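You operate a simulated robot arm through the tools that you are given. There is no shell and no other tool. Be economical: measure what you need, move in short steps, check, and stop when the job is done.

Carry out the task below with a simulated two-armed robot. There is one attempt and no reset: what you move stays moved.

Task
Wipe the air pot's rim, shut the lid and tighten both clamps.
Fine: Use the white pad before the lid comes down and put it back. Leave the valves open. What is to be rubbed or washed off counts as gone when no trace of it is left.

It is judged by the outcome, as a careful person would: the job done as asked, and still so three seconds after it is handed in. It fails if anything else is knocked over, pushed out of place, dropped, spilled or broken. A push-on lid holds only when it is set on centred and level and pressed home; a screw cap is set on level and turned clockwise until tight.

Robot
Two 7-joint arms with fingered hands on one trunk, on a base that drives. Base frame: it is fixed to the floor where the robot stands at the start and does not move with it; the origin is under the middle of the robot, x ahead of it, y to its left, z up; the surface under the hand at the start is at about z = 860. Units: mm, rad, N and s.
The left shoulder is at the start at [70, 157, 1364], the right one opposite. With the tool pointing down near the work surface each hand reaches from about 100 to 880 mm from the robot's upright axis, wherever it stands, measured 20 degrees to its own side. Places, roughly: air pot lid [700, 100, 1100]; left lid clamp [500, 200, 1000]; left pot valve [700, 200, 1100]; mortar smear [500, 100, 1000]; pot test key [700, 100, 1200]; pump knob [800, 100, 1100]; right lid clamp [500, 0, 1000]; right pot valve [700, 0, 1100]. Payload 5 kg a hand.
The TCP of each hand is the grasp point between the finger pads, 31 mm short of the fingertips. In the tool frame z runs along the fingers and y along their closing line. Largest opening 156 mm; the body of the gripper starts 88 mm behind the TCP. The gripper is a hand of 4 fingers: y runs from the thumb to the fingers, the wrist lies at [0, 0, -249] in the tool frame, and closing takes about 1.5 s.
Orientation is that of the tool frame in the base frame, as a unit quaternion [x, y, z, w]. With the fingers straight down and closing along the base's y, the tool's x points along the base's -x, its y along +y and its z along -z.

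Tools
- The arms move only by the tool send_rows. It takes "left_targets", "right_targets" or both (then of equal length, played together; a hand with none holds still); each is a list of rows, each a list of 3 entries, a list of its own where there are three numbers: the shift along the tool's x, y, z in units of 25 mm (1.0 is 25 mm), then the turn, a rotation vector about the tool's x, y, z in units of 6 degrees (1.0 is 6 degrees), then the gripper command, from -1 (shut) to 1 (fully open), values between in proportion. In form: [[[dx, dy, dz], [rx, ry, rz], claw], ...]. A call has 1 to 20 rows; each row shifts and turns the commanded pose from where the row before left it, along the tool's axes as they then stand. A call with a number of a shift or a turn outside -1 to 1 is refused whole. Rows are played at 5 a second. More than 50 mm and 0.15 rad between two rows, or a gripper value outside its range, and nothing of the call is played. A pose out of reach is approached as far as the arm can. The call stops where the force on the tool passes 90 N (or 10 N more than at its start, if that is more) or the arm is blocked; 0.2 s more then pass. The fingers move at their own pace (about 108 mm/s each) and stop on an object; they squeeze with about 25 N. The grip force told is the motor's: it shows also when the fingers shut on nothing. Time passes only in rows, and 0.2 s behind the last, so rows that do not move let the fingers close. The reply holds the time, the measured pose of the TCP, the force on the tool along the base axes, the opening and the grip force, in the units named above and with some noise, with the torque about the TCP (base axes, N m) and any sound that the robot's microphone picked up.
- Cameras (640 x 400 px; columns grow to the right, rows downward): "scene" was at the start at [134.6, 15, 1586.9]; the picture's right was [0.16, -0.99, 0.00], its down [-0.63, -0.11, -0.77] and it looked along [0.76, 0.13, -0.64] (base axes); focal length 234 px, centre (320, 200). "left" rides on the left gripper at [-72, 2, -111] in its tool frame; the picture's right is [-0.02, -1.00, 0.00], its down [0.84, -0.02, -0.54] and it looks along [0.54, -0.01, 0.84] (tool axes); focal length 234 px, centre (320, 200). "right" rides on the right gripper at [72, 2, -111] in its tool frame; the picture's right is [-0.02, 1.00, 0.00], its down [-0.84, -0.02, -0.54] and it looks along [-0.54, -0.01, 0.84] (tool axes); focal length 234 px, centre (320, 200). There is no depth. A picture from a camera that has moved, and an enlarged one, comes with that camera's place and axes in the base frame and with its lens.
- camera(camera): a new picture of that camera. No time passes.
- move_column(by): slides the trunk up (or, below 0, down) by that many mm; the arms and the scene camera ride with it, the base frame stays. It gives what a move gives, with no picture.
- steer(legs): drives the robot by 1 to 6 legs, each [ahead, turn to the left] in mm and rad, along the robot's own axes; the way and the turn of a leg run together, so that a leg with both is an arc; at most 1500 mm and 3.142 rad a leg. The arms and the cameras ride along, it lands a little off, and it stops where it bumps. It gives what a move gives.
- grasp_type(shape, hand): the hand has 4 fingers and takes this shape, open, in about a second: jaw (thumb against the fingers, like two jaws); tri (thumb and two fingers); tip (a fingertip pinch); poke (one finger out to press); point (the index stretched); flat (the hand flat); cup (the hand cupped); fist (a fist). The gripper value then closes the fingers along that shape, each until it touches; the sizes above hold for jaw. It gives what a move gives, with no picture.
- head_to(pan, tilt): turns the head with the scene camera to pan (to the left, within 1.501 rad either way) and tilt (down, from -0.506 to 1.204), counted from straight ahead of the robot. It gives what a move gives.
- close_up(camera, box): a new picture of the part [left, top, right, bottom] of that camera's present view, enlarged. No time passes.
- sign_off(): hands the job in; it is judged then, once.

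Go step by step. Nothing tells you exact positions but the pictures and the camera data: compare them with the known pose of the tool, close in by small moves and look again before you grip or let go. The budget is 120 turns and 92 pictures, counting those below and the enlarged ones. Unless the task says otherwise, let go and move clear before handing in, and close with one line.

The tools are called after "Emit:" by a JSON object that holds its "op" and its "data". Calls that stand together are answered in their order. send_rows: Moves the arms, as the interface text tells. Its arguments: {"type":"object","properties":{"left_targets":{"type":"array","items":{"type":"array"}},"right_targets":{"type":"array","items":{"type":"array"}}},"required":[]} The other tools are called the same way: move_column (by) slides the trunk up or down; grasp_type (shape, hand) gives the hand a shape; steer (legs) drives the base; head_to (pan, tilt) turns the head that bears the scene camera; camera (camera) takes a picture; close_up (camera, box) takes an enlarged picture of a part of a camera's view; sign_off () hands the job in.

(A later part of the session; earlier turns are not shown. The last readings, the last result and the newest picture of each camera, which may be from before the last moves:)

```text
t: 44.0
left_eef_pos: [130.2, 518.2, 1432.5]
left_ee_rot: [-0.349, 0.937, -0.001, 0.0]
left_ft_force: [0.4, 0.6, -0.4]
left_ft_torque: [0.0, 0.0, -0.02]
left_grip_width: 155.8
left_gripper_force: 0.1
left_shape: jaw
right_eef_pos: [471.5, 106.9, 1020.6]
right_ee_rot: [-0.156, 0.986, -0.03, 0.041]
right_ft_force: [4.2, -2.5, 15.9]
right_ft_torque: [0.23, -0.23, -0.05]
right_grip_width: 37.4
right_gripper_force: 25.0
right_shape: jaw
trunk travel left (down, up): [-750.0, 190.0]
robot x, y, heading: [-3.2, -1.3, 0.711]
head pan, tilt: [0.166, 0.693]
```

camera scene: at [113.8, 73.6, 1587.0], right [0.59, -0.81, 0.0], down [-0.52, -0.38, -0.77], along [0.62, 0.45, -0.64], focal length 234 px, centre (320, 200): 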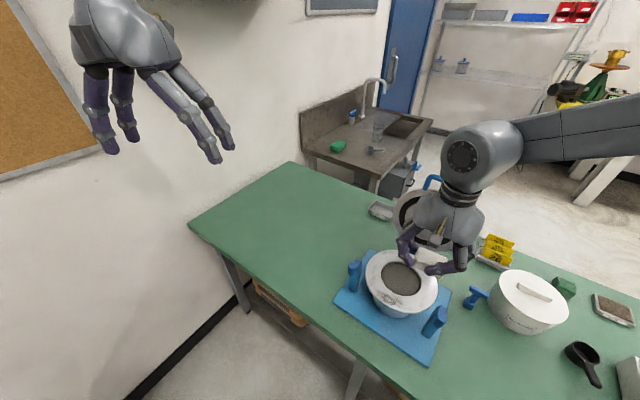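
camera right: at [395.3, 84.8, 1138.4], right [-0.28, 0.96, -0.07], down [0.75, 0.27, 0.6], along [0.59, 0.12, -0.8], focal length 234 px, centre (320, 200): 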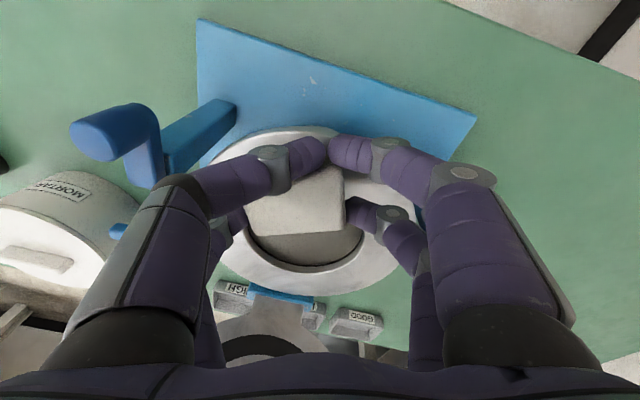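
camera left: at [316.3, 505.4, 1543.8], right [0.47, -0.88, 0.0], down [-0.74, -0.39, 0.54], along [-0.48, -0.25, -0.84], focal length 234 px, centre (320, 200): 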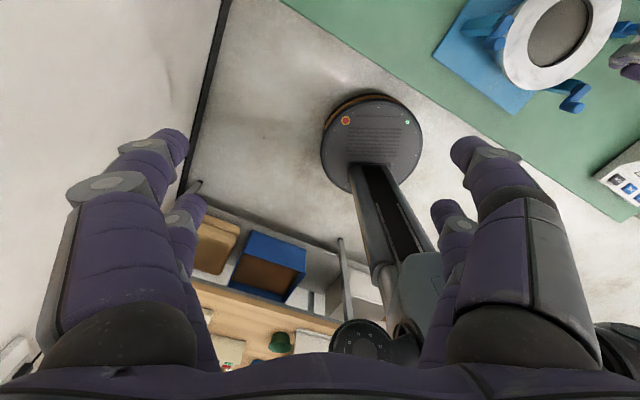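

The contact is nearly central now at 16 N, so I'll rub over the whole smear area.

Emit:
{"op": "send_rows", "data": {"right_targets": [[[0, 0, 0.1], [0, 0, 0], -1], [[0, -0.4, 0], [0, 0, 0], -1], [[0, -0.4, 0], [0, 0, 0], -1], [[0, -0.4, 0], [0, 0, 0], -1], [[0, 0.4, 0], [0, 0, 0], -1], [[0, 0.4, 0], [0, 0, 0], -1], [[0, 0.4, 0], [0, 0, 0], -1], [[0, 0.4, 0], [0, 0, 0], -1], [[0, -0.4, 0], [0, 0, 0], -1], [[-0.3, 0, 0], [0, 0, 0], -1], [[0, -0.4, 0], [0, 0, 0], -1], [[0, -0.4, 0], [0, 0, 0], -1], [[0, 0.4, 0], [0, 0, 0], -1], [[0, 0.4, 0], [0, 0, 0], -1], [[0, 0.4, 0], [0, 0, 0], -1], [[0, -0.4, 0], [0, 0, 0], -1], [[0, 0, 0], [0, 0, 0], -1]]}}

Emit:
{"op": "send_rows", "data": {"right_targets": [[[0, 0, -1], [0, 0, 0], -1], [[0, 0, -1], [0, 0, 0], -1], [[-0.5, -0.5, -1], [0, 0, 0], -1], [[-1, -0.5, -1], [0, 0, 0], -1], [[-1, 0, -1], [0, 0, 0], -1], [[0, 0, 0], [0, 0, 0], -1]]}}

Emit:
{"op": "close_up", "data": {"camera": "right", "box": [200, 20, 460, 190]}}

Emit:
{"op": "camera", "data": {"camera": "scene"}}

```text
t: 47.6
left_eef_pos: [126.1, 519.1, 1433.3]
left_ee_rot: [-0.349, 0.937, 0.001, 0.001]
left_ft_force: [0.6, -0.4, 0.5]
left_ft_torque: [0.0, 0.01, -0.01]
left_grip_width: 156.0
left_gripper_force: 0.1
left_shape: jaw
right_eef_pos: [476.4, 109.4, 1019.6]
right_ee_rot: [-0.157, 0.986, -0.03, 0.041]
right_ft_force: [-5.2, 2.8, 16.1]
right_ft_torque: [0.47, -0.12, 0.19]
right_grip_width: 35.0
right_gripper_force: 25.2
right_shape: jaw
trunk travel left (down, up): [-750.0, 190.0]
robot x, y, heading: [-1.2, -1.2, 0.714]
head pan, tilt: [0.166, 0.693]
```

```text
t: 49.0
left_eef_pos: [127.7, 519.0, 1433.3]
left_ee_rot: [-0.348, 0.937, 0.0, 0.0]
left_ft_force: [0.6, 1.2, -0.2]
left_ft_torque: [-0.01, 0.0, -0.04]
left_grip_width: 155.9
left_gripper_force: 0.0
left_shape: jaw
right_eef_pos: [533.2, 109.6, 1147.3]
right_ee_rot: [-0.156, 0.986, -0.031, 0.04]
right_ft_force: [-0.4, 0.4, 0.5]
right_ft_torque: [0.06, -0.01, 0.01]
right_grip_width: 33.9
right_gripper_force: 25.0
right_shape: jaw
trunk travel left (down, up): [-750.0, 190.0]
robot x, y, heading: [-1.3, 1.4, 0.715]
head pan, tilt: [0.166, 0.693]
```

```text
2.35 times, centred on (330, 105) of right
camera zoom: at [455.2, 92.4, 1253.3], right [-0.28, 0.96, -0.07], down [0.75, 0.27, 0.6], along [0.59, 0.12, -0.8], focal length 551 px, centre (296, 424)
```

zoom: 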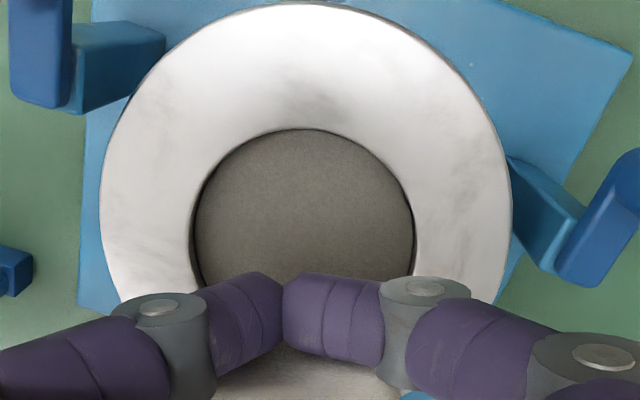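

```text
63 pictures are left
camera scene: at [92.6, 99.8, 1586.9], right [0.77, -0.64, 0.0], down [-0.41, -0.49, -0.77], along [0.49, 0.59, -0.64], focal length 234 px, centre (320, 200)
```

scene: 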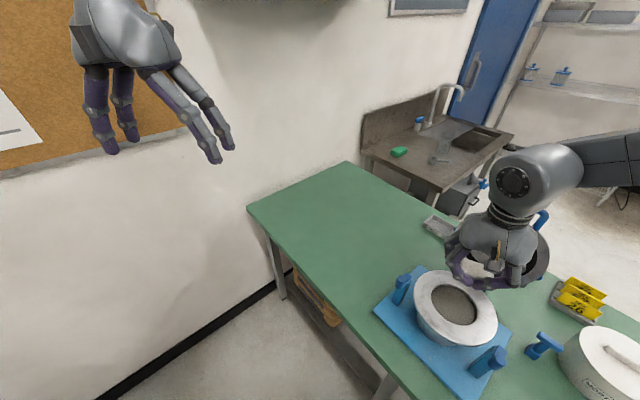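

The remaining mottling hasn't changed, so it is the metal itself and the rim is clean. The pad has slipped somewhat in the grip, so I'll check it before carrying it.

Emit:
{"op": "camera", "data": {"camera": "right"}}

Emit:
{"op": "close_up", "data": {"camera": "scene", "box": [430, 210, 570, 300]}}

```text
62 pictures are left
camera right: at [455.2, 92.4, 1253.3], right [-0.28, 0.96, -0.07], down [0.75, 0.27, 0.6], along [0.59, 0.12, -0.8], focal length 234 px, centre (320, 200)
```

right: 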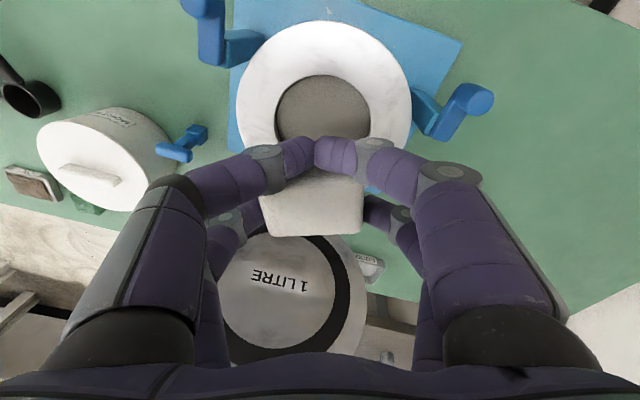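

```text
4.44 times, centred on (500, 255) of scene
camera zoom: at [92.6, 99.8, 1586.9], right [0.77, -0.64, 0.0], down [-0.41, -0.49, -0.77], along [0.49, 0.59, -0.64], focal length 1042 px, centre (-480, -44)
```

zoom: 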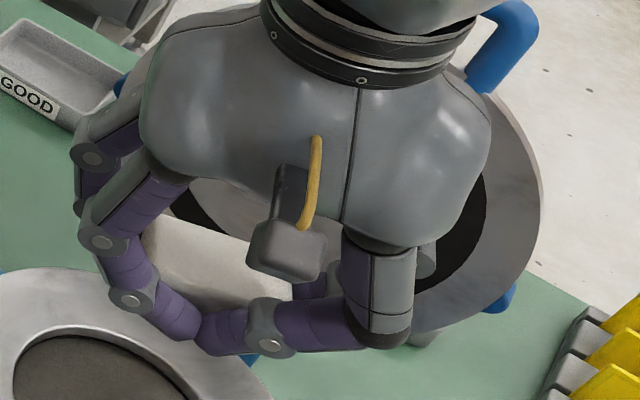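

The pad now sits back against the front finger pair, but it is still held. I'll turn the base back right to bring the hand above the pad's original place.

Emit:
{"op": "steer", "data": {"legs": [[0, -0.5]]}}

Emit:
{"op": "camera", "data": {"camera": "right"}}

```text
t: 50.8
left_eef_pos: [363.9, 391.8, 1431.1]
left_ee_rot: [-0.103, 0.995, 0.0, 0.0]
left_ft_force: [0.4, -0.3, -0.1]
left_ft_torque: [0.05, 0.0, -0.02]
left_grip_width: 155.8
left_gripper_force: 0.0
left_shape: jaw
right_eef_pos: [518.9, -162.2, 1147.8]
right_ee_rot: [0.095, 0.994, -0.04, 0.031]
right_ft_force: [0.1, -0.3, -1.1]
right_ft_torque: [0.05, -0.02, -0.03]
right_grip_width: 34.1
right_gripper_force: 24.8
right_shape: jaw
trunk travel left (down, up): [-750.0, 190.0]
robot x, y, heading: [0.2, -3.3, 0.208]
head pan, tilt: [0.166, 0.693]
```

```text
60 pictures are left
camera right: at [443.7, -139.8, 1253.1], right [0.22, 0.97, -0.07], down [0.79, -0.13, 0.6], along [0.58, -0.19, -0.8], focal length 234 px, centre (320, 200)
```

right: 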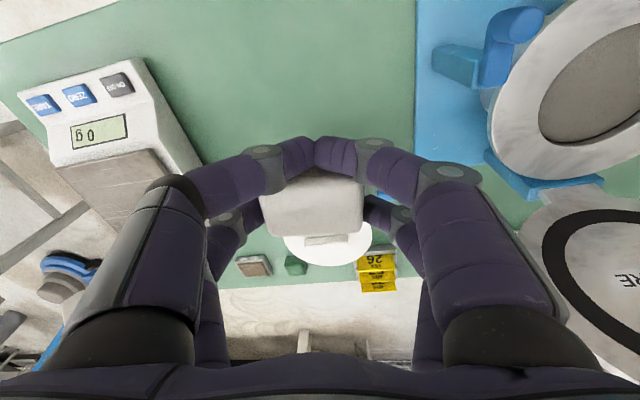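

Emit:
{"op": "send_rows", "data": {"right_targets": [[[0, 0, 0], [0, 0, -0.9], -1], [[0, 0, 0], [0, 0, -0.9], -1], [[0.6, 0.3, 0.5], [0, 0, 0], -1], [[0.6, 0.3, 1], [0, 0, 0], -1], [[0.6, 0.3, 1], [0, 0, 0], -1], [[0.6, 0.3, 1], [0, 0, 0], -1], [[0.5, 0.24, 1], [0, 0, 0], -1], [[0, 0, 1], [0, 0, 0], -1], [[0, 0, 1], [0, 0, 0], -1], [[0, 0, 1], [0, 0, 0], -1], [[0, 0, 0], [0, 0, 0], -1]]}}

Emit:
{"op": "camera", "data": {"camera": "right"}}

Emit:
{"op": "camera", "data": {"camera": "scene"}}

```text
t: 53.2
left_eef_pos: [363.1, 391.8, 1432.8]
left_ee_rot: [-0.103, 0.995, 0.0, 0.0]
left_ft_force: [0.7, 0.8, -0.8]
left_ft_torque: [-0.02, 0.02, 0.0]
left_grip_width: 155.8
left_gripper_force: 0.1
left_shape: jaw
right_eef_pos: [457.5, -143.8, 953.5]
right_ee_rot: [0.002, 0.999, -0.043, 0.027]
right_ft_force: [0.5, -0.7, 0.0]
right_ft_torque: [0.01, -0.02, 0.0]
right_grip_width: 33.5
right_gripper_force: 25.3
right_shape: jaw
trunk travel left (down, up): [-750.0, 190.0]
robot x, y, heading: [1.1, -2.3, 0.205]
head pan, tilt: [0.166, 0.693]
```

```text
59 pictures are left
camera right: at [379.8, -134.4, 1060.9], right [0.03, 1.0, -0.08], down [0.81, 0.03, 0.59], along [0.59, -0.09, -0.8], focal length 234 px, centre (320, 200)
```

right: 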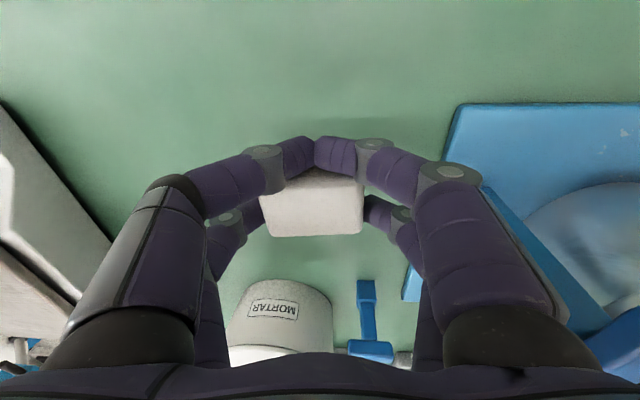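

```text
58 pictures are left
camera scene: at [128.5, 42.0, 1587.0], right [0.36, -0.93, 0.0], down [-0.59, -0.23, -0.77], along [0.72, 0.28, -0.64], focal length 234 px, centre (320, 200)
```

scene: 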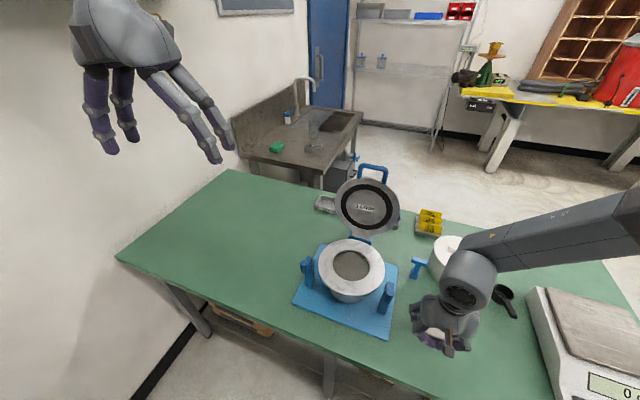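

Emit:
{"op": "send_rows", "data": {"right_targets": [[[0, 0.2, 1], [0, 0, 0], -1], [[0, 0, 0.6], [0, 0, 0], -1], [[0, 0, 0.2], [0, 0, 0], -1], [[0, 0, 0.2], [0, 0, 0], -1], [[0, 0, 0], [0, 0, 0], -1]]}}

```text
t: 54.4
left_eef_pos: [363.7, 390.3, 1432.6]
left_ee_rot: [-0.104, 0.995, -0.001, -0.001]
left_ft_force: [-0.1, -0.5, 0.1]
left_ft_torque: [-0.03, 0.02, 0.0]
left_grip_width: 156.1
left_gripper_force: 0.1
left_shape: jaw
right_eef_pos: [459.8, -142.9, 904.0]
right_ee_rot: [0.001, 0.999, -0.043, 0.027]
right_ft_force: [-0.1, -0.2, -1.3]
right_ft_torque: [-0.02, 0.0, -0.02]
right_grip_width: 33.8
right_gripper_force: 25.0
right_shape: jaw
trunk travel left (down, up): [-750.0, 190.0]
robot x, y, heading: [3.1, 2.6, 0.207]
head pan, tilt: [0.166, 0.693]
```

Emit:
{"op": "send_rows", "data": {"right_targets": [[[0, 0, 0.15], [0, 0, 0], -1], [[0, 0, 0.1], [0, 0, 0], -1], [[0, 0, 0], [0, 0, 0], -1]]}}

Emit:
{"op": "close_up", "data": {"camera": "scene", "box": [390, 270, 510, 370]}}

```text
t: 55.2
left_eef_pos: [365.0, 392.0, 1433.1]
left_ee_rot: [-0.103, 0.995, 0.0, 0.0]
left_ft_force: [-0.6, 0.0, 0.2]
left_ft_torque: [0.01, -0.02, 0.03]
left_grip_width: 156.0
left_gripper_force: 0.1
left_shape: jaw
right_eef_pos: [461.3, -143.4, 897.2]
right_ee_rot: [0.001, 0.999, -0.043, 0.027]
right_ft_force: [0.1, 0.1, -0.6]
right_ft_torque: [0.01, 0.01, 0.01]
right_grip_width: 34.0
right_gripper_force: 25.8
right_shape: jaw
trunk travel left (down, up): [-750.0, 190.0]
robot x, y, heading: [2.6, 0.9, 0.204]
head pan, tilt: [0.166, 0.693]
```

```text
4.00 times, centred on (450, 320) of scene
camera zoom: at [128.6, 42.1, 1587.0], right [0.36, -0.93, 0.0], down [-0.59, -0.23, -0.77], along [0.72, 0.28, -0.64], focal length 937 px, centre (-200, -280)
```

zoom: 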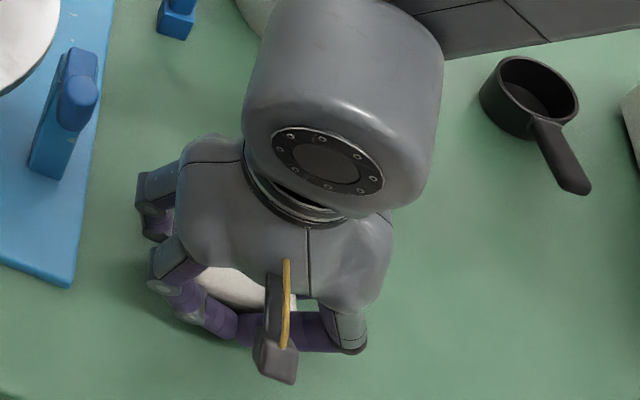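

Emit:
{"op": "send_rows", "data": {"right_targets": [[[0, 0, 0.12], [0, 0, 0], -1], [[0, 0, 0.12], [0, 0, 0], -1], [[0, 0, 0], [0, 0, 0], -1]]}}

```text
t: 56.0
left_eef_pos: [361.6, 393.1, 1431.9]
left_ee_rot: [-0.103, 0.995, 0.0, 0.001]
left_ft_force: [-0.1, -0.3, 0.3]
left_ft_torque: [0.0, 0.01, 0.0]
left_grip_width: 155.9
left_gripper_force: 0.0
left_shape: jaw
right_eef_pos: [459.7, -142.6, 892.6]
right_ee_rot: [0.002, 0.999, -0.043, 0.028]
right_ft_force: [-2.6, -0.6, 20.1]
right_ft_torque: [0.53, -0.41, 0.0]
right_grip_width: 34.2
right_gripper_force: 24.2
right_shape: jaw
trunk travel left (down, up): [-750.0, 190.0]
robot x, y, heading: [0.5, -0.8, 0.205]
head pan, tilt: [0.166, 0.693]
```

The pad is on the table. I'll release it and lift away.

Emit:
{"op": "send_rows", "data": {"right_targets": [[[0, 0, -0.08], [0, 0, 0], -1], [[0, 0, 0], [0, 0, 0], 0], [[0, 0, 0], [0, 0, 0], 0.3], [[0, 0, 0], [0, 0, 0], 0.5], [[0, 0, 0], [0, 0, 0], 0.5], [[0, 0, 0], [0, 0, 0], 0.5]]}}

Emit:
{"op": "camera", "data": {"camera": "right"}}

```text
t: 57.4
left_eef_pos: [361.3, 389.2, 1433.9]
left_ee_rot: [-0.102, 0.995, 0.0, 0.0]
left_ft_force: [0.0, 0.8, 0.9]
left_ft_torque: [-0.04, 0.0, 0.0]
left_grip_width: 156.2
left_gripper_force: 0.1
left_shape: jaw
right_eef_pos: [460.7, -146.0, 895.3]
right_ee_rot: [0.002, 0.999, -0.042, 0.029]
right_ft_force: [3.3, -16.6, 44.3]
right_ft_torque: [1.4, 0.2, 0.01]
right_grip_width: 103.7
right_gripper_force: 0.0
right_shape: jaw
trunk travel left (down, up): [-750.0, 190.0]
robot x, y, heading: [4.6, 2.1, 0.205]
head pan, tilt: [0.166, 0.693]
```

```text
56 pictures are left
camera right: at [381.6, -135.5, 1002.1], right [0.03, 1.0, -0.08], down [0.81, 0.03, 0.59], along [0.59, -0.09, -0.8], focal length 234 px, centre (320, 200)
```

right: 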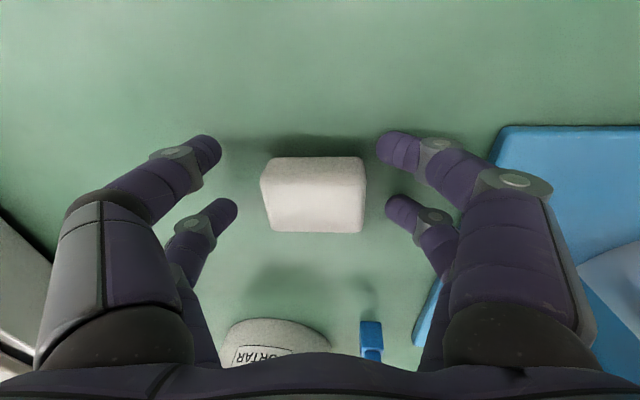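

The pad lies flat, so I'll lift the hand and check.

Emit:
{"op": "send_rows", "data": {"right_targets": [[[0, 0, -0.6], [0, 0, 0], 0.5], [[0, 0, -1], [0, 0, 0], 0.7], [[0, 0, -1], [0, 0, 0], 0.7], [[0, 0, -1], [-0.7, 0, 0], 0.7], [[0, 0, -1], [0, 0.7, 0], 0.7], [[0, 0, -1], [0, 0, 0], 0.7], [[0, 0, -1], [0, 0, 0], 0.7], [[0, 0, -1], [0, 0, 0], 0.7], [[0, 0, -1], [0, 0, 0], 0.7], [[0, 0, -1], [0, 0, 0], 0.7], [[0, 0, -1], [0, 0, 0], 0.7]]}}

Emit:
{"op": "camera", "data": {"camera": "right"}}

Emit:
{"op": "close_up", "data": {"camera": "scene", "box": [290, 150, 430, 350]}}

```text
t: 59.8
left_eef_pos: [363.5, 391.6, 1433.5]
left_ee_rot: [-0.103, 0.995, 0.0, 0.0]
left_ft_force: [0.0, -0.8, 0.1]
left_ft_torque: [0.02, 0.0, 0.02]
left_grip_width: 155.8
left_gripper_force: 0.1
left_shape: jaw
right_eef_pos: [457.5, -133.5, 1159.3]
right_ee_rot: [0.0, 1.0, -0.007, -0.01]
right_ft_force: [-0.2, 0.5, 0.6]
right_ft_torque: [-0.02, -0.03, -0.03]
right_grip_width: 132.3
right_gripper_force: 0.1
right_shape: jaw
trunk travel left (down, up): [-750.0, 190.0]
robot x, y, heading: [-2.7, -1.3, 0.204]
head pan, tilt: [0.166, 0.693]
```

```text
55 pictures are left
camera right: at [387.4, -132.3, 1271.4], right [0.03, 1.0, -0.01], down [0.85, -0.01, 0.53], along [0.53, -0.02, -0.85], focal length 234 px, centre (320, 200)
```

right: 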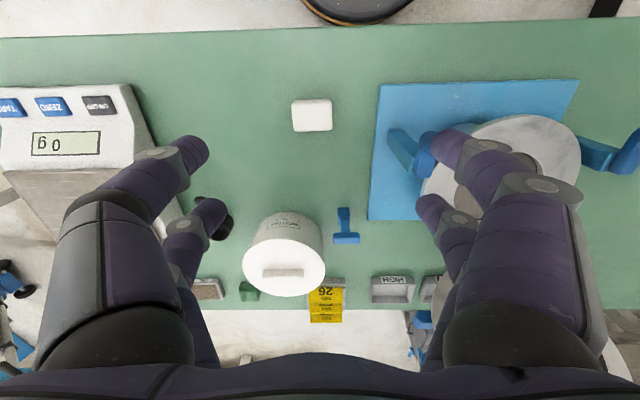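

```text
2.00 times, centred on (360, 250) of scene
camera zoom: at [127.9, 41.9, 1587.0], right [0.36, -0.93, 0.0], down [-0.59, -0.23, -0.77], along [0.72, 0.28, -0.64], focal length 469 px, centre (240, 100)
```

zoom: 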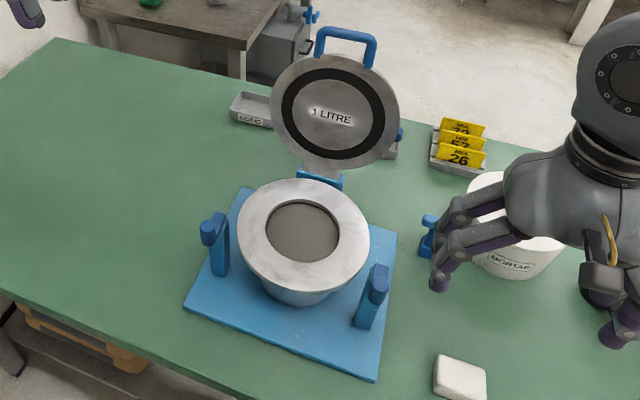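

The pad is back within a few millimetres of its place. Next I'll look closely at the clamps and the lid.

Emit:
{"op": "close_up", "data": {"camera": "scene", "box": [290, 230, 410, 330]}}

Emit:
{"op": "close_up", "data": {"camera": "scene", "box": [310, 155, 420, 245]}}

Emit:
{"op": "close_up", "data": {"camera": "right", "box": [360, 80, 640, 260]}}

```text
4.00 times, centred on (350, 280) of scene
camera zoom: at [127.9, 41.9, 1587.0], right [0.36, -0.93, 0.0], down [-0.59, -0.23, -0.77], along [0.72, 0.28, -0.64], focal length 937 px, centre (200, -120)
```

zoom: 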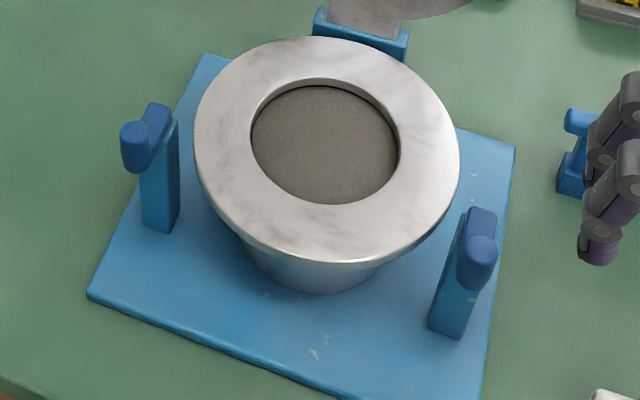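

```text
4.44 times, centred on (365, 200) of scene
camera zoom: at [127.9, 41.9, 1587.0], right [0.36, -0.93, 0.0], down [-0.59, -0.23, -0.77], along [0.72, 0.28, -0.64], focal length 1042 px, centre (120, 200)
```

zoom: 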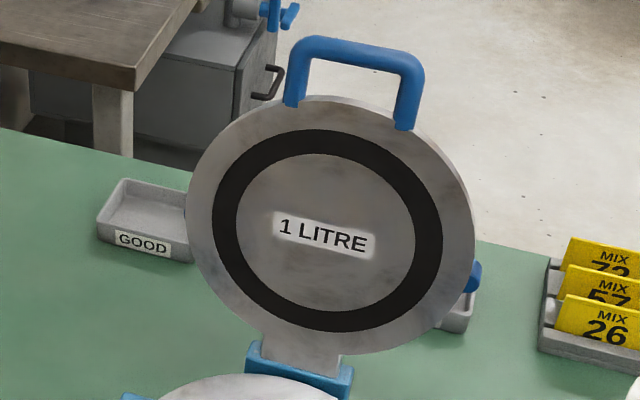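

```text
2.22 times, centred on (500, 170) of right
camera zoom: at [387.4, -132.3, 1271.4], right [0.03, 1.0, -0.01], down [0.85, -0.01, 0.53], along [0.53, -0.02, -0.85], focal length 520 px, centre (-80, 267)
```

zoom: 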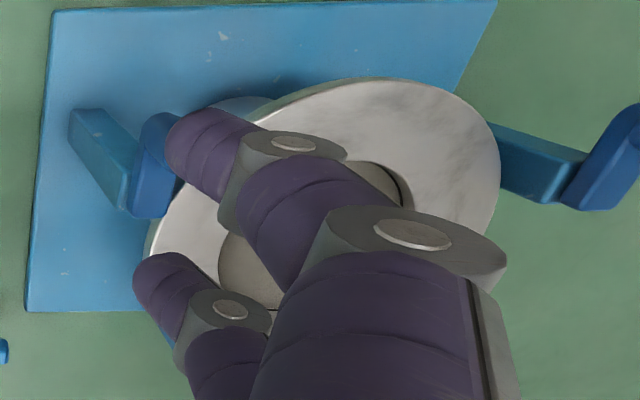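

The lid's U-handle is near (825, 118, 1175). I'll grip its bar with the right hand, closing along x and tilted forward, and lead the lid over. First I'll turn the base left and raise the hand.

Emit:
{"op": "send_rows", "data": {"right_targets": [[[0, 0, -1], [0, 0, 0], 0.7], [[0, 0, -1], [0, 0, 0], 0.7], [[0, 0, -1], [0, 0, 0], 0.7], [[0, 0, -1], [0, 0, 0], 0.7], [[0, 0, -1], [0, 0, 0], 0.7], [[0, 0, -1], [0, 0, 0], 0.7]]}}

Emit:
{"op": "steer", "data": {"legs": [[0, 0.25]]}}

Emit:
{"op": "send_rows", "data": {"right_targets": [[[0, 0, 0], [0, 0, -1], 0.3], [[0, 0, 0], [0, 0, -1], 0.3], [[0, 0, 0], [0, 0, -1], 0.3], [[0, 0, 0], [0, 0, -1], 0.3], [[0, 0, 0], [0, 0, -1], 0.3], [[0, 0, 0], [0, 0, -1], 0.3], [[0, 0, 0], [0, 0, -1], 0.3], [[0, 0, 0], [0, 0, -1], 0.3], [[0, 0, 0], [0, 0, -1], 0.3], [[0, 0, 0], [0, 0, -1], 0.3], [[0, 0, 0], [0, 0, 0], 0.3]]}}

```text
t: 61.2
left_eef_pos: [364.0, 392.2, 1432.9]
left_ee_rot: [-0.103, 0.995, 0.001, 0.0]
left_ft_force: [0.2, -0.8, 0.8]
left_ft_torque: [0.01, 0.03, 0.01]
left_grip_width: 155.6
left_gripper_force: 0.0
left_shape: jaw
right_eef_pos: [459.7, -134.6, 1308.1]
right_ee_rot: [0.001, 1.0, -0.007, -0.008]
right_ft_force: [-0.4, -0.2, -0.1]
right_ft_torque: [0.01, -0.03, -0.01]
right_grip_width: 132.7
right_gripper_force: 0.0
right_shape: jaw
trunk travel left (down, up): [-750.0, 190.0]
robot x, y, heading: [4.1, 0.5, 0.207]
head pan, tilt: [0.166, 0.693]
```

```text
t: 62.5
left_eef_pos: [256.6, 469.4, 1432.5]
left_ee_rot: [-0.226, 0.974, 0.0, 0.0]
left_ft_force: [0.2, 0.1, 0.5]
left_ft_torque: [-0.02, 0.01, -0.03]
left_grip_width: 155.6
left_gripper_force: 0.0
left_shape: jaw
right_eef_pos: [480.7, -14.5, 1308.1]
right_ee_rot: [-0.124, 0.992, -0.008, -0.009]
right_ft_force: [-0.1, 0.0, 0.9]
right_ft_torque: [-0.02, -0.02, 0.0]
right_grip_width: 132.5
right_gripper_force: 0.1
right_shape: jaw
trunk travel left (down, up): [-750.0, 190.0]
robot x, y, heading: [2.0, -0.0, 0.454]
head pan, tilt: [0.166, 0.693]
```

```text
t: 64.9
left_eef_pos: [255.4, 469.5, 1432.5]
left_ee_rot: [-0.226, 0.974, 0.0, 0.0]
left_ft_force: [0.0, -0.1, 0.3]
left_ft_torque: [0.0, 0.0, -0.02]
left_grip_width: 155.9
left_gripper_force: 0.1
left_shape: jaw
right_eef_pos: [480.7, -15.6, 1307.6]
right_ee_rot: [-0.605, 0.796, -0.003, -0.012]
right_ft_force: [0.6, -0.5, 0.1]
right_ft_torque: [-0.02, 0.0, 0.01]
right_grip_width: 101.7
right_gripper_force: 0.1
right_shape: jaw
trunk travel left (down, up): [-750.0, 190.0]
robot x, y, heading: [1.7, -2.1, 0.458]
head pan, tilt: [0.166, 0.693]
```

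Emit:
{"op": "send_rows", "data": {"right_targets": [[[0, 0, 0], [0, 0, -0.9], 0.3], [[0, 0, 0], [0, 0, -0.9], 0.3], [[0, 0, 0], [0, 0, -0.8], 0.3], [[0, 0, 0], [1, 0, 0], 0.3], [[0, 0, 0], [1, 0, 0], 0.3], [[0, 0, 0], [1, 0, 0], 0.3], [[0, 0, 0], [1, 0, 0], 0.3], [[0, 0, 0], [1, 0, 0], 0.3], [[0, 0, 0], [0, 0, 0], 0.3]]}}

Emit:
{"op": "camera", "data": {"camera": "right"}}

Emit:
{"op": "camera", "data": {"camera": "scene"}}

```text
t: 66.9
left_eef_pos: [256.5, 469.8, 1432.4]
left_ee_rot: [-0.227, 0.974, 0.0, 0.0]
left_ft_force: [0.3, 0.0, -0.4]
left_ft_torque: [-0.01, 0.03, -0.01]
left_grip_width: 155.9
left_gripper_force: 0.1
left_shape: jaw
right_eef_pos: [479.5, -16.0, 1306.4]
right_ee_rot: [0.686, -0.683, 0.184, -0.171]
right_ft_force: [-0.8, 1.1, -0.7]
right_ft_torque: [0.04, 0.03, -0.01]
right_grip_width: 101.8
right_gripper_force: 0.1
right_shape: jaw
trunk travel left (down, up): [-750.0, 190.0]
robot x, y, heading: [-1.6, 0.9, 0.458]
head pan, tilt: [0.166, 0.693]
```

```text
50 pictures are left
camera right: at [425.1, -87.5, 1404.9], right [-0.87, 0.02, -0.49], down [-0.25, 0.85, 0.47], along [0.42, 0.53, -0.74], focal length 234 px, centre (320, 200)
```

right: 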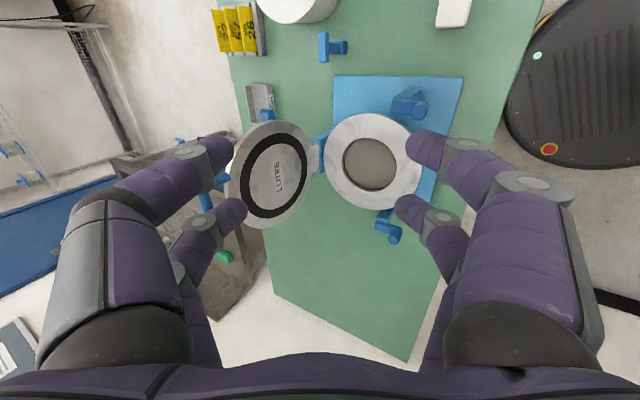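

```text
49 pictures are left
camera scene: at [115.5, 72.6, 1586.9], right [0.58, -0.81, 0.0], down [-0.52, -0.37, -0.77], along [0.63, 0.45, -0.64], focal length 234 px, centre (320, 200)
```

scene: 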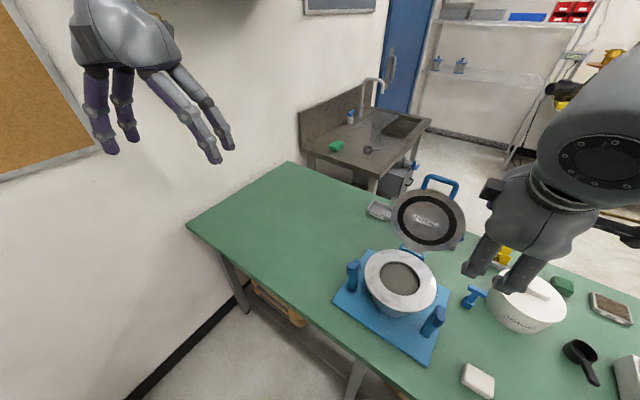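

From several views the lid leans only slightly back. Its centre is near (688, 106, 1115) and the handle bar near (722, 111, 1230). I'll straighten the tool and approach above it.

Emit:
{"op": "send_rows", "data": {"right_targets": [[[0, 0, 0], [-1, 0, 0], 0.0], [[0, 0, 0], [-1, 0, 0], 0.0], [[0, 0, 0], [-1, 0, 0], 0.0], [[0, 0, 0], [-1, 0, 0], 0.0], [[0, 0, -0.2], [-1, 0, 0], 0.0], [[-0.3, -1, -0.2], [0, 0, 0], 0.0], [[-0.5, -1, -0.2], [0, 0, 0], 0.0], [[-0.5, -1, -0.2], [0, 0, 0], 0.0], [[-0.5, -1, -0.2], [0, 0, 0], 0.0], [[-0.5, -1, 0], [0, 0, 0], 0.0], [[-0.5, -1, 0], [0, 0, 0], 0.0], [[0, 0, 0], [0, 0, 0], 0.0]]}}

Emit:
{"op": "camera", "data": {"camera": "right"}}

```text
t: 69.5
left_eef_pos: [254.0, 469.0, 1432.7]
left_ee_rot: [-0.227, 0.974, 0.001, 0.0]
left_ft_force: [-0.7, -0.2, 0.0]
left_ft_torque: [0.02, 0.0, 0.02]
left_grip_width: 156.1
left_gripper_force: 0.2
left_shape: jaw
right_eef_pos: [629.9, 54.3, 1328.5]
right_ee_rot: [-0.706, 0.708, -0.001, -0.012]
right_ft_force: [-0.2, -1.3, 0.4]
right_ft_torque: [0.01, -0.01, 0.01]
right_grip_width: 78.7
right_gripper_force: 0.1
right_shape: jaw
trunk travel left (down, up): [-750.0, 190.0]
robot x, y, heading: [-1.9, -1.6, 0.46]
head pan, tilt: [0.166, 0.693]
```

```text
48 pictures are left
camera right: at [630.1, -18.2, 1441.9], right [-1.0, 0.03, 0.01], down [0.03, 0.85, 0.53], along [0.0, 0.53, -0.85], focal length 234 px, centre (320, 200)
```

right: 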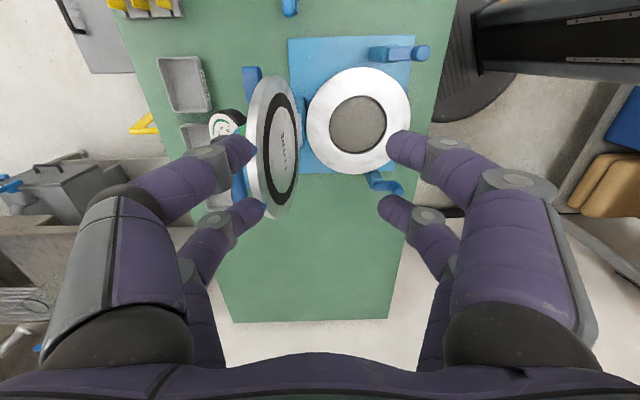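

The view shows the lid nearly edge-on, with a gauge and valve at its back. I'll move on above the handle, staying high.

Emit:
{"op": "send_rows", "data": {"right_targets": [[[-0.6, -1, 0], [0, 0, 0], 0.0], [[-0.6, -1, 0], [0, 0, 0], 0.0], [[-0.6, -1, 0], [0, 0, 0], 0.0], [[-0.5, -0.7, 0], [0, 0, 0], 0.0], [[0, 0, 0], [0, 0, 0], 0.0]]}}

Emit:
{"op": "camera", "data": {"camera": "right"}}

Emit:
{"op": "close_up", "data": {"camera": "scene", "box": [370, 120, 530, 260]}}

```text
t: 70.7
left_eef_pos: [254.5, 469.7, 1432.9]
left_ee_rot: [-0.227, 0.974, -0.001, 0.0]
left_ft_force: [-0.1, -0.4, -1.0]
left_ft_torque: [-0.01, 0.01, -0.01]
left_grip_width: 155.9
left_gripper_force: 0.1
left_shape: jaw
right_eef_pos: [723.1, 112.1, 1327.9]
right_ee_rot: [-0.706, 0.708, 0.0, -0.012]
right_ft_force: [-0.6, -0.5, -0.3]
right_ft_torque: [0.03, -0.03, -0.01]
right_grip_width: 78.5
right_gripper_force: 0.0
right_shape: jaw
trunk travel left (down, up): [-750.0, 190.0]
robot x, y, heading: [1.4, 2.9, 0.453]
head pan, tilt: [0.166, 0.693]
```

```text
47 pictures are left
camera right: at [722.4, 40.1, 1439.9], right [-1.0, 0.03, 0.02], down [0.03, 0.85, 0.53], along [0.0, 0.53, -0.85], focal length 234 px, centre (320, 200)
```

right: 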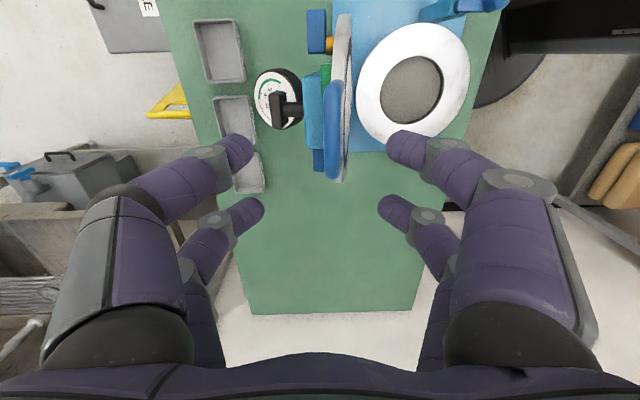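

```text
2.86 times, centred on (450, 190) of scene
camera zoom: at [114.5, 72.4, 1587.0], right [0.58, -0.81, 0.0], down [-0.52, -0.37, -0.77], along [0.63, 0.45, -0.64], focal length 670 px, centre (-51, 229)
```

zoom: 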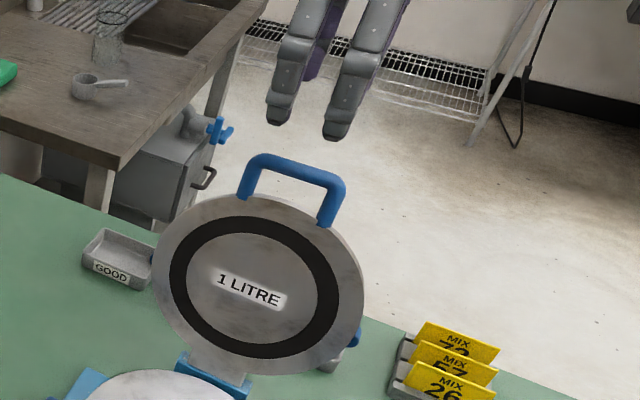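

The bar is centred near (711, 104, 1238), with about 70 mm between its legs, which is tight for two digits side by side. I'll see whether the fingertip pinch is narrower.

Emit:
{"op": "grasp_type", "data": {"hand": "right", "shape": "tip"}}

Emit:
{"op": "camera", "data": {"camera": "right"}}

Emit:
{"op": "camera", "data": {"camera": "scene"}}

```text
t: 71.6
left_eef_pos: [255.7, 469.7, 1432.6]
left_ee_rot: [-0.227, 0.974, 0.0, 0.0]
left_ft_force: [-0.7, 1.3, 0.5]
left_ft_torque: [0.01, -0.03, 0.02]
left_grip_width: 156.0
left_gripper_force: 0.0
left_shape: jaw
right_eef_pos: [722.1, 113.1, 1326.8]
right_ee_rot: [-0.707, 0.707, -0.001, -0.012]
right_ft_force: [-0.1, -0.4, -0.4]
right_ft_torque: [0.01, -0.01, 0.0]
right_grip_width: 156.1
right_gripper_force: 0.0
right_shape: tip
trunk travel left (down, up): [-750.0, 190.0]
robot x, y, heading: [1.3, -0.6, 0.46]
head pan, tilt: [0.166, 0.693]
```

```text
45 pictures are left
camera right: at [722.5, 40.6, 1439.6], right [-1.0, 0.03, 0.02], down [0.03, 0.85, 0.53], along [0.0, 0.53, -0.85], focal length 234 px, centre (320, 200)
```

right: 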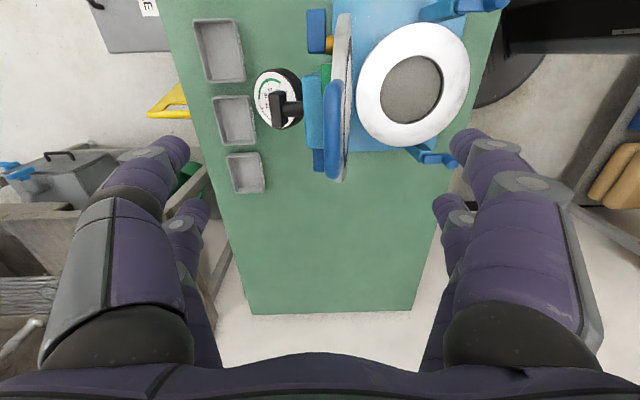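

```text
44 pictures are left
camera scene: at [114.7, 72.7, 1586.9], right [0.58, -0.81, 0.0], down [-0.52, -0.37, -0.77], along [0.63, 0.45, -0.64], focal length 234 px, centre (320, 200)
```

scene: 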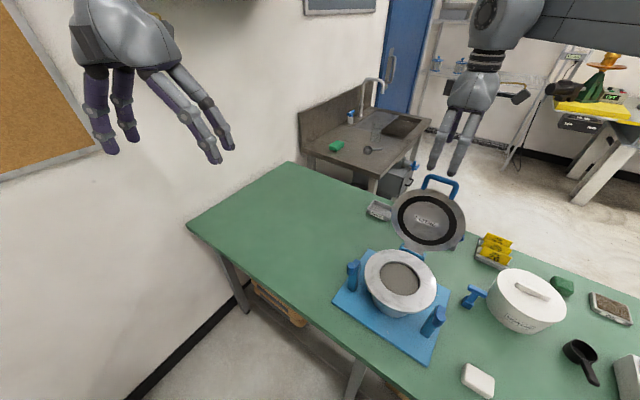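

Emit:
{"op": "send_rows", "data": {"right_targets": [[[0, 0, 0], [0, 0, 0], -0.5], [[0, 0, 0], [0, 0, 0], -0.5], [[0, 0, 0], [0, 0, 0], -0.5], [[0, 0, 0], [0, 0, 0], -0.5]]}}

Emit:
{"op": "camera", "data": {"camera": "right"}}

```text
t: 72.6
left_eef_pos: [254.3, 469.2, 1431.9]
left_ee_rot: [-0.227, 0.974, 0.0, 0.0]
left_ft_force: [0.0, 0.3, -0.3]
left_ft_torque: [0.0, -0.02, -0.05]
left_grip_width: 155.9
left_gripper_force: 0.1
left_shape: jaw
right_eef_pos: [721.8, 112.1, 1327.8]
right_ee_rot: [-0.706, 0.708, 0.0, -0.011]
right_ft_force: [-0.6, 0.0, 0.8]
right_ft_torque: [0.0, 0.02, 0.0]
right_grip_width: 39.5
right_gripper_force: 0.0
right_shape: tip
trunk travel left (down, up): [-750.0, 190.0]
robot x, y, heading: [-0.1, -1.4, 0.452]
head pan, tilt: [0.166, 0.693]
```

```text
43 pictures are left
camera right: at [722.4, 40.4, 1439.6], right [-1.0, 0.03, 0.02], down [0.03, 0.85, 0.53], along [0.0, 0.53, -0.85], focal length 234 px, centre (320, 200)
```

right: 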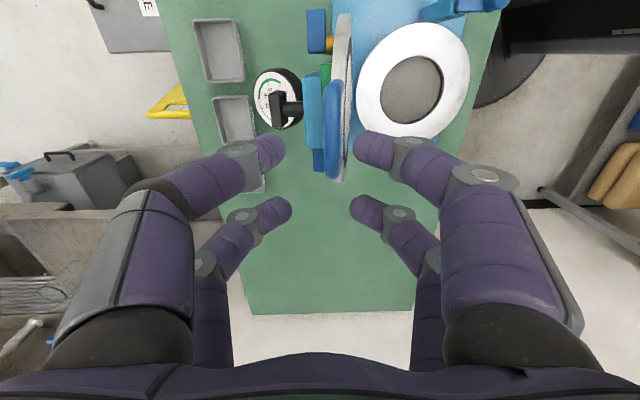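

The digits span only about 56 mm across, so they fit. I'll go back to the jaw shape and lower it over the bar.

Emit:
{"op": "grasp_type", "data": {"hand": "right", "shape": "jaw"}}

Emit:
{"op": "send_rows", "data": {"right_targets": [[[0.3, 0.44, 0], [0, 0, 0], -0.1], [[0, 0, 0], [0, 0, 0], -0.1], [[0, 0, 0], [0, 0, 0], -0.1], [[0, 0, 1], [0, 0, 0], -0.1], [[0, 0, 1], [0, 0, 0], -0.1], [[0, 0, 0.6], [0, 0, 0], -0.1], [[0, 0, 0], [0, 0, 0], -0.1]]}}

Emit:
{"op": "camera", "data": {"camera": "right"}}

Emit:
{"op": "close_up", "data": {"camera": "scene", "box": [370, 120, 530, 260]}}

```text
t: 73.5
left_eef_pos: [254.7, 470.2, 1431.1]
left_ee_rot: [-0.227, 0.974, 0.0, -0.001]
left_ft_force: [-0.7, 0.5, 0.6]
left_ft_torque: [-0.01, 0.02, 0.01]
left_grip_width: 155.9
left_gripper_force: 0.1
left_shape: jaw
right_eef_pos: [723.2, 111.9, 1326.7]
right_ee_rot: [-0.706, 0.708, -0.001, -0.011]
right_ft_force: [-0.5, 0.0, 0.6]
right_ft_torque: [-0.02, 0.0, -0.03]
right_grip_width: 156.2
right_gripper_force: 0.0
right_shape: jaw
trunk travel left (down, up): [-750.0, 190.0]
robot x, y, heading: [0.3, -0.0, 0.456]
head pan, tilt: [0.166, 0.693]
```

```text
t: 75.1
left_eef_pos: [254.6, 469.6, 1432.4]
left_ee_rot: [-0.227, 0.974, 0.0, 0.001]
left_ft_force: [-0.1, 0.4, -0.1]
left_ft_torque: [-0.01, -0.01, -0.03]
left_grip_width: 156.1
left_gripper_force: 0.0
left_shape: jaw
right_eef_pos: [709.4, 104.3, 1261.9]
right_ee_rot: [-0.706, 0.708, 0.0, -0.012]
right_ft_force: [-0.5, -0.2, -0.3]
right_ft_torque: [0.0, -0.02, 0.03]
right_grip_width: 70.9
right_gripper_force: 0.1
right_shape: jaw
trunk travel left (down, up): [-750.0, 190.0]
robot x, y, heading: [2.9, -3.1, 0.455]
head pan, tilt: [0.166, 0.693]
```

```text
42 pictures are left
camera right: at [709.7, 32.8, 1374.7], right [-1.0, 0.03, 0.02], down [0.03, 0.85, 0.53], along [0.0, 0.53, -0.85], focal length 234 px, centre (320, 200)
```

right: 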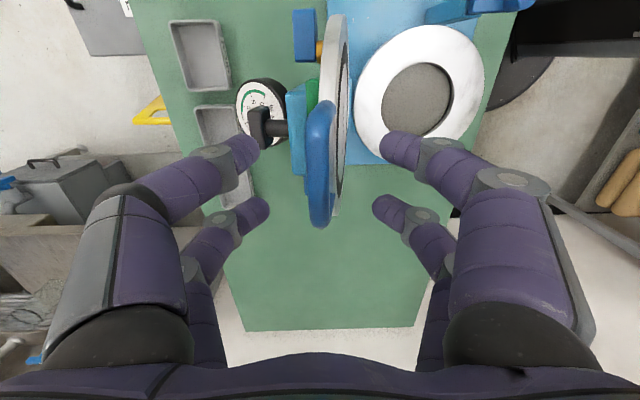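

```text
2.86 times, centred on (450, 190) of scene
camera zoom: at [114.3, 72.5, 1587.0], right [0.58, -0.81, 0.0], down [-0.52, -0.37, -0.77], along [0.63, 0.45, -0.64], focal length 670 px, centre (-51, 229)
```

zoom: 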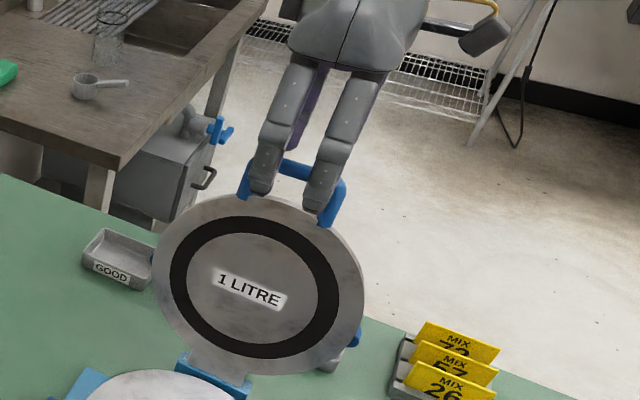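

Seen from the front, the two digits span as much as the handle itself, so they would hit its legs later. I'll lift, shift 43 mm right so that the right leg lies between the digits, and come down again.

Emit:
{"op": "send_rows", "data": {"right_targets": [[[0, 0, -1], [0, 0, 0], -0.1], [[0, 0, -1], [0, 0, 0], -0.1], [[0.9, 0, 0], [0, 0, 0], -0.1], [[0.8, 0, 0], [0, 0, 0], -0.1], [[0, 0, 1], [0, 0, 0], -0.1], [[0, 0, 1], [0, 0, 0], -0.1], [[0, 0, 0.4], [0, 0, 0], -0.1], [[0, 0, 0], [0, 0, 0], -0.1]]}}

Emit:
{"op": "camera", "data": {"camera": "right"}}

Emit:
{"op": "close_up", "data": {"camera": "scene", "box": [370, 120, 530, 260]}}

```text
t: 76.9
left_eef_pos: [255.2, 469.1, 1431.2]
left_ee_rot: [-0.226, 0.974, 0.0, 0.0]
left_ft_force: [-0.6, 0.0, 0.0]
left_ft_torque: [0.0, 0.0, -0.01]
left_grip_width: 155.8
left_gripper_force: 0.1
left_shape: jaw
right_eef_pos: [709.3, 61.2, 1252.5]
right_ee_rot: [-0.706, 0.708, -0.001, -0.011]
right_ft_force: [0.3, 0.0, 0.5]
right_ft_torque: [0.01, 0.0, 0.0]
right_grip_width: 70.7
right_gripper_force: 0.1
right_shape: jaw
trunk travel left (down, up): [-750.0, 190.0]
robot x, y, heading: [0.2, -2.3, 0.458]
head pan, tilt: [0.166, 0.693]
```

```text
40 pictures are left
camera right: at [709.6, -11.1, 1365.0], right [-1.0, 0.03, 0.01], down [0.03, 0.85, 0.53], along [0.0, 0.53, -0.85], focal length 234 px, centre (320, 200)
```

right: 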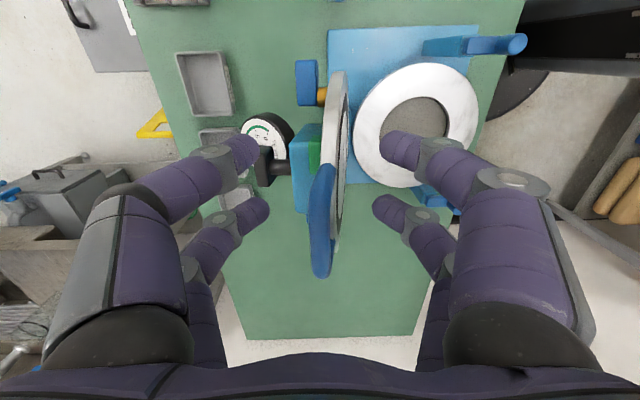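

```text
2.86 times, centred on (450, 190) of scene
camera zoom: at [114.6, 73.0, 1586.9], right [0.58, -0.81, 0.0], down [-0.52, -0.37, -0.77], along [0.63, 0.45, -0.64], focal length 670 px, centre (-51, 229)
```

zoom: 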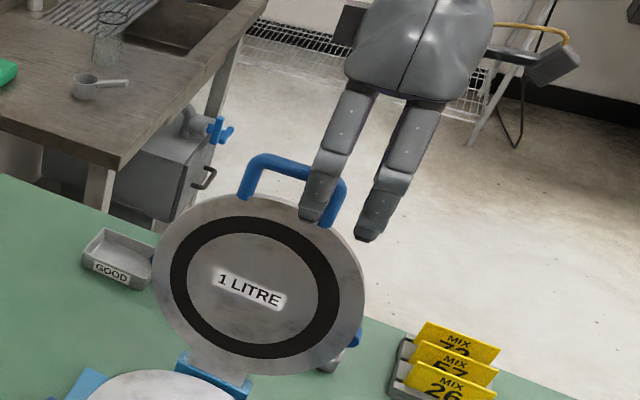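

The geometry is clearer now: the bar is about 95 mm wide. I'll grip it centrally and turn the hand together with the lid. That needs more room, so I'll lift off and back the base up a little first.

Emit:
{"op": "send_rows", "data": {"right_targets": [[[0, 0, -1], [0, 0, 0], -0.1], [[0, 0, -1], [0, 0, 0], -0.1], [[0, 0, -1], [0, 0, 0], -0.1], [[0, 0, 0], [-0.85, 0, 0], -0.1], [[0, 0, 0], [-0.85, 0, 0], -0.1]]}}

Emit:
{"op": "steer", "data": {"legs": [[-120, 0]]}}

```text
t: 78.1
left_eef_pos: [257.7, 469.2, 1431.2]
left_ee_rot: [-0.227, 0.974, 0.0, -0.001]
left_ft_force: [0.7, 0.7, 0.3]
left_ft_torque: [0.0, 0.02, -0.02]
left_grip_width: 155.8
left_gripper_force: 0.0
left_shape: jaw
right_eef_pos: [712.2, 61.9, 1325.1]
right_ee_rot: [-0.702, 0.706, 0.063, -0.075]
right_ft_force: [0.4, 0.1, 0.2]
right_ft_torque: [0.02, 0.06, 0.02]
right_grip_width: 70.7
right_gripper_force: 0.1
right_shape: jaw
trunk travel left (down, up): [-750.0, 190.0]
robot x, y, heading: [-0.5, -2.8, 0.458]
head pan, tilt: [0.166, 0.693]
```

```text
t: 79.3
left_eef_pos: [151.9, 418.5, 1430.5]
left_ee_rot: [-0.226, 0.974, 0.0, 0.0]
left_ft_force: [-0.4, 0.0, -1.2]
left_ft_torque: [0.0, 0.04, 0.0]
left_grip_width: 155.9
left_gripper_force: 0.1
left_shape: jaw
right_eef_pos: [606.8, 9.9, 1325.2]
right_ee_rot: [-0.702, 0.705, 0.063, -0.075]
right_ft_force: [0.9, 0.0, 0.4]
right_ft_torque: [0.02, 0.03, 0.0]
right_grip_width: 70.6
right_gripper_force: 0.0
right_shape: jaw
trunk travel left (down, up): [-750.0, 190.0]
robot x, y, heading: [-105.9, -54.3, 0.454]
head pan, tilt: [0.166, 0.693]
```

Emit:
{"op": "send_rows", "data": {"right_targets": [[[-0.69, -0.83, -0.06], [0, 0, 0], -0.1], [[-0.69, -0.83, -0.06], [0, 0, 0], -0.1], [[-0.69, -0.83, -0.06], [0, 0, 0], -0.1], [[-0.69, -0.83, -0.05], [0, 0, 0], -0.1], [[-0.69, -0.83, -0.05], [0, 0, 0], -0.1], [[0, 0, 0], [0, 0, 0], -0.1]]}}

Emit:
{"op": "camera", "data": {"camera": "right"}}

```text
t: 80.7
left_eef_pos: [147.0, 417.0, 1431.7]
left_ee_rot: [-0.226, 0.974, 0.0, 0.001]
left_ft_force: [0.7, 0.3, -0.3]
left_ft_torque: [0.01, -0.01, -0.04]
left_grip_width: 155.8
left_gripper_force: 0.0
left_shape: jaw
right_eef_pos: [643.5, 34.8, 1303.8]
right_ee_rot: [-0.702, 0.706, 0.062, -0.073]
right_ft_force: [0.1, -0.4, 0.1]
right_ft_torque: [0.01, -0.05, -0.01]
right_grip_width: 70.6
right_gripper_force: 0.0
right_shape: jaw
right hand out of reach, approached as far as the arm can: row 2, 3, 4, 5
trunk travel left (down, up): [-750.0, 190.0]
robot x, y, heading: [-106.6, -53.2, 0.455]
head pan, tilt: [0.166, 0.693]
```

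```text
38 pictures are left
camera right: at [662.4, -37.7, 1414.8], right [-0.98, 0.03, 0.19], down [0.13, 0.85, 0.52], along [-0.14, 0.53, -0.83], focal length 234 px, centre (320, 200)
```

right: 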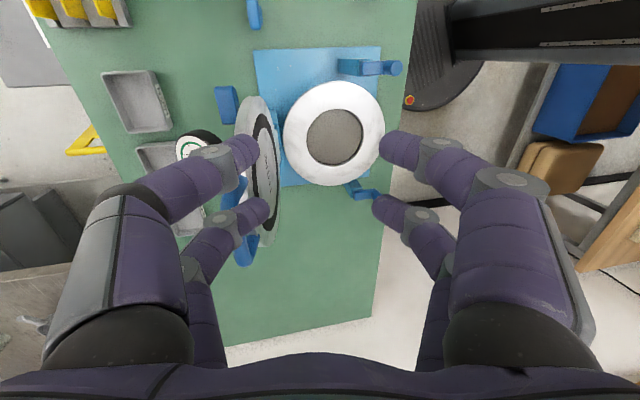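

That is out of reach. I'll go forward 60 mm and raise the trunk so that the shoulder is level with the wrist.

Emit:
{"op": "move_column", "data": {"by": 130}}

Emit:
{"op": "steer", "data": {"legs": [[60, 0]]}}

```text
t: 82.3
left_eef_pos: [150.4, 417.5, 1562.0]
left_ee_rot: [-0.226, 0.974, 0.0, -0.001]
left_ft_force: [0.1, -0.4, 0.0]
left_ft_torque: [0.01, 0.0, 0.02]
left_grip_width: 156.0
left_gripper_force: 0.1
left_shape: jaw
right_eef_pos: [644.6, 35.1, 1433.2]
right_ee_rot: [-0.702, 0.706, 0.063, -0.073]
right_ft_force: [-0.6, 0.3, -0.2]
right_ft_torque: [0.0, 0.0, 0.03]
right_grip_width: 70.2
right_gripper_force: 0.1
right_shape: jaw
trunk travel left (down, up): [-880.0, 60.0]
robot x, y, heading: [-108.5, -53.7, 0.458]
head pan, tilt: [0.166, 0.693]
```

```text
t: 83.3
left_eef_pos: [193.0, 438.0, 1565.5]
left_ee_rot: [-0.226, 0.974, 0.001, 0.005]
left_ft_force: [0.5, -0.3, 0.1]
left_ft_torque: [-0.01, 0.03, -0.02]
left_grip_width: 155.9
left_gripper_force: 0.0
left_shape: jaw
right_eef_pos: [689.3, 54.0, 1438.3]
right_ee_rot: [-0.703, 0.706, 0.06, -0.069]
right_ft_force: [1.0, -0.7, 1.3]
right_ft_torque: [0.07, 0.08, -0.02]
right_grip_width: 70.2
right_gripper_force: 0.0
right_shape: jaw
trunk travel left (down, up): [-880.0, 60.0]
robot x, y, heading: [-49.2, -26.6, 0.454]
head pan, tilt: [0.166, 0.693]
```

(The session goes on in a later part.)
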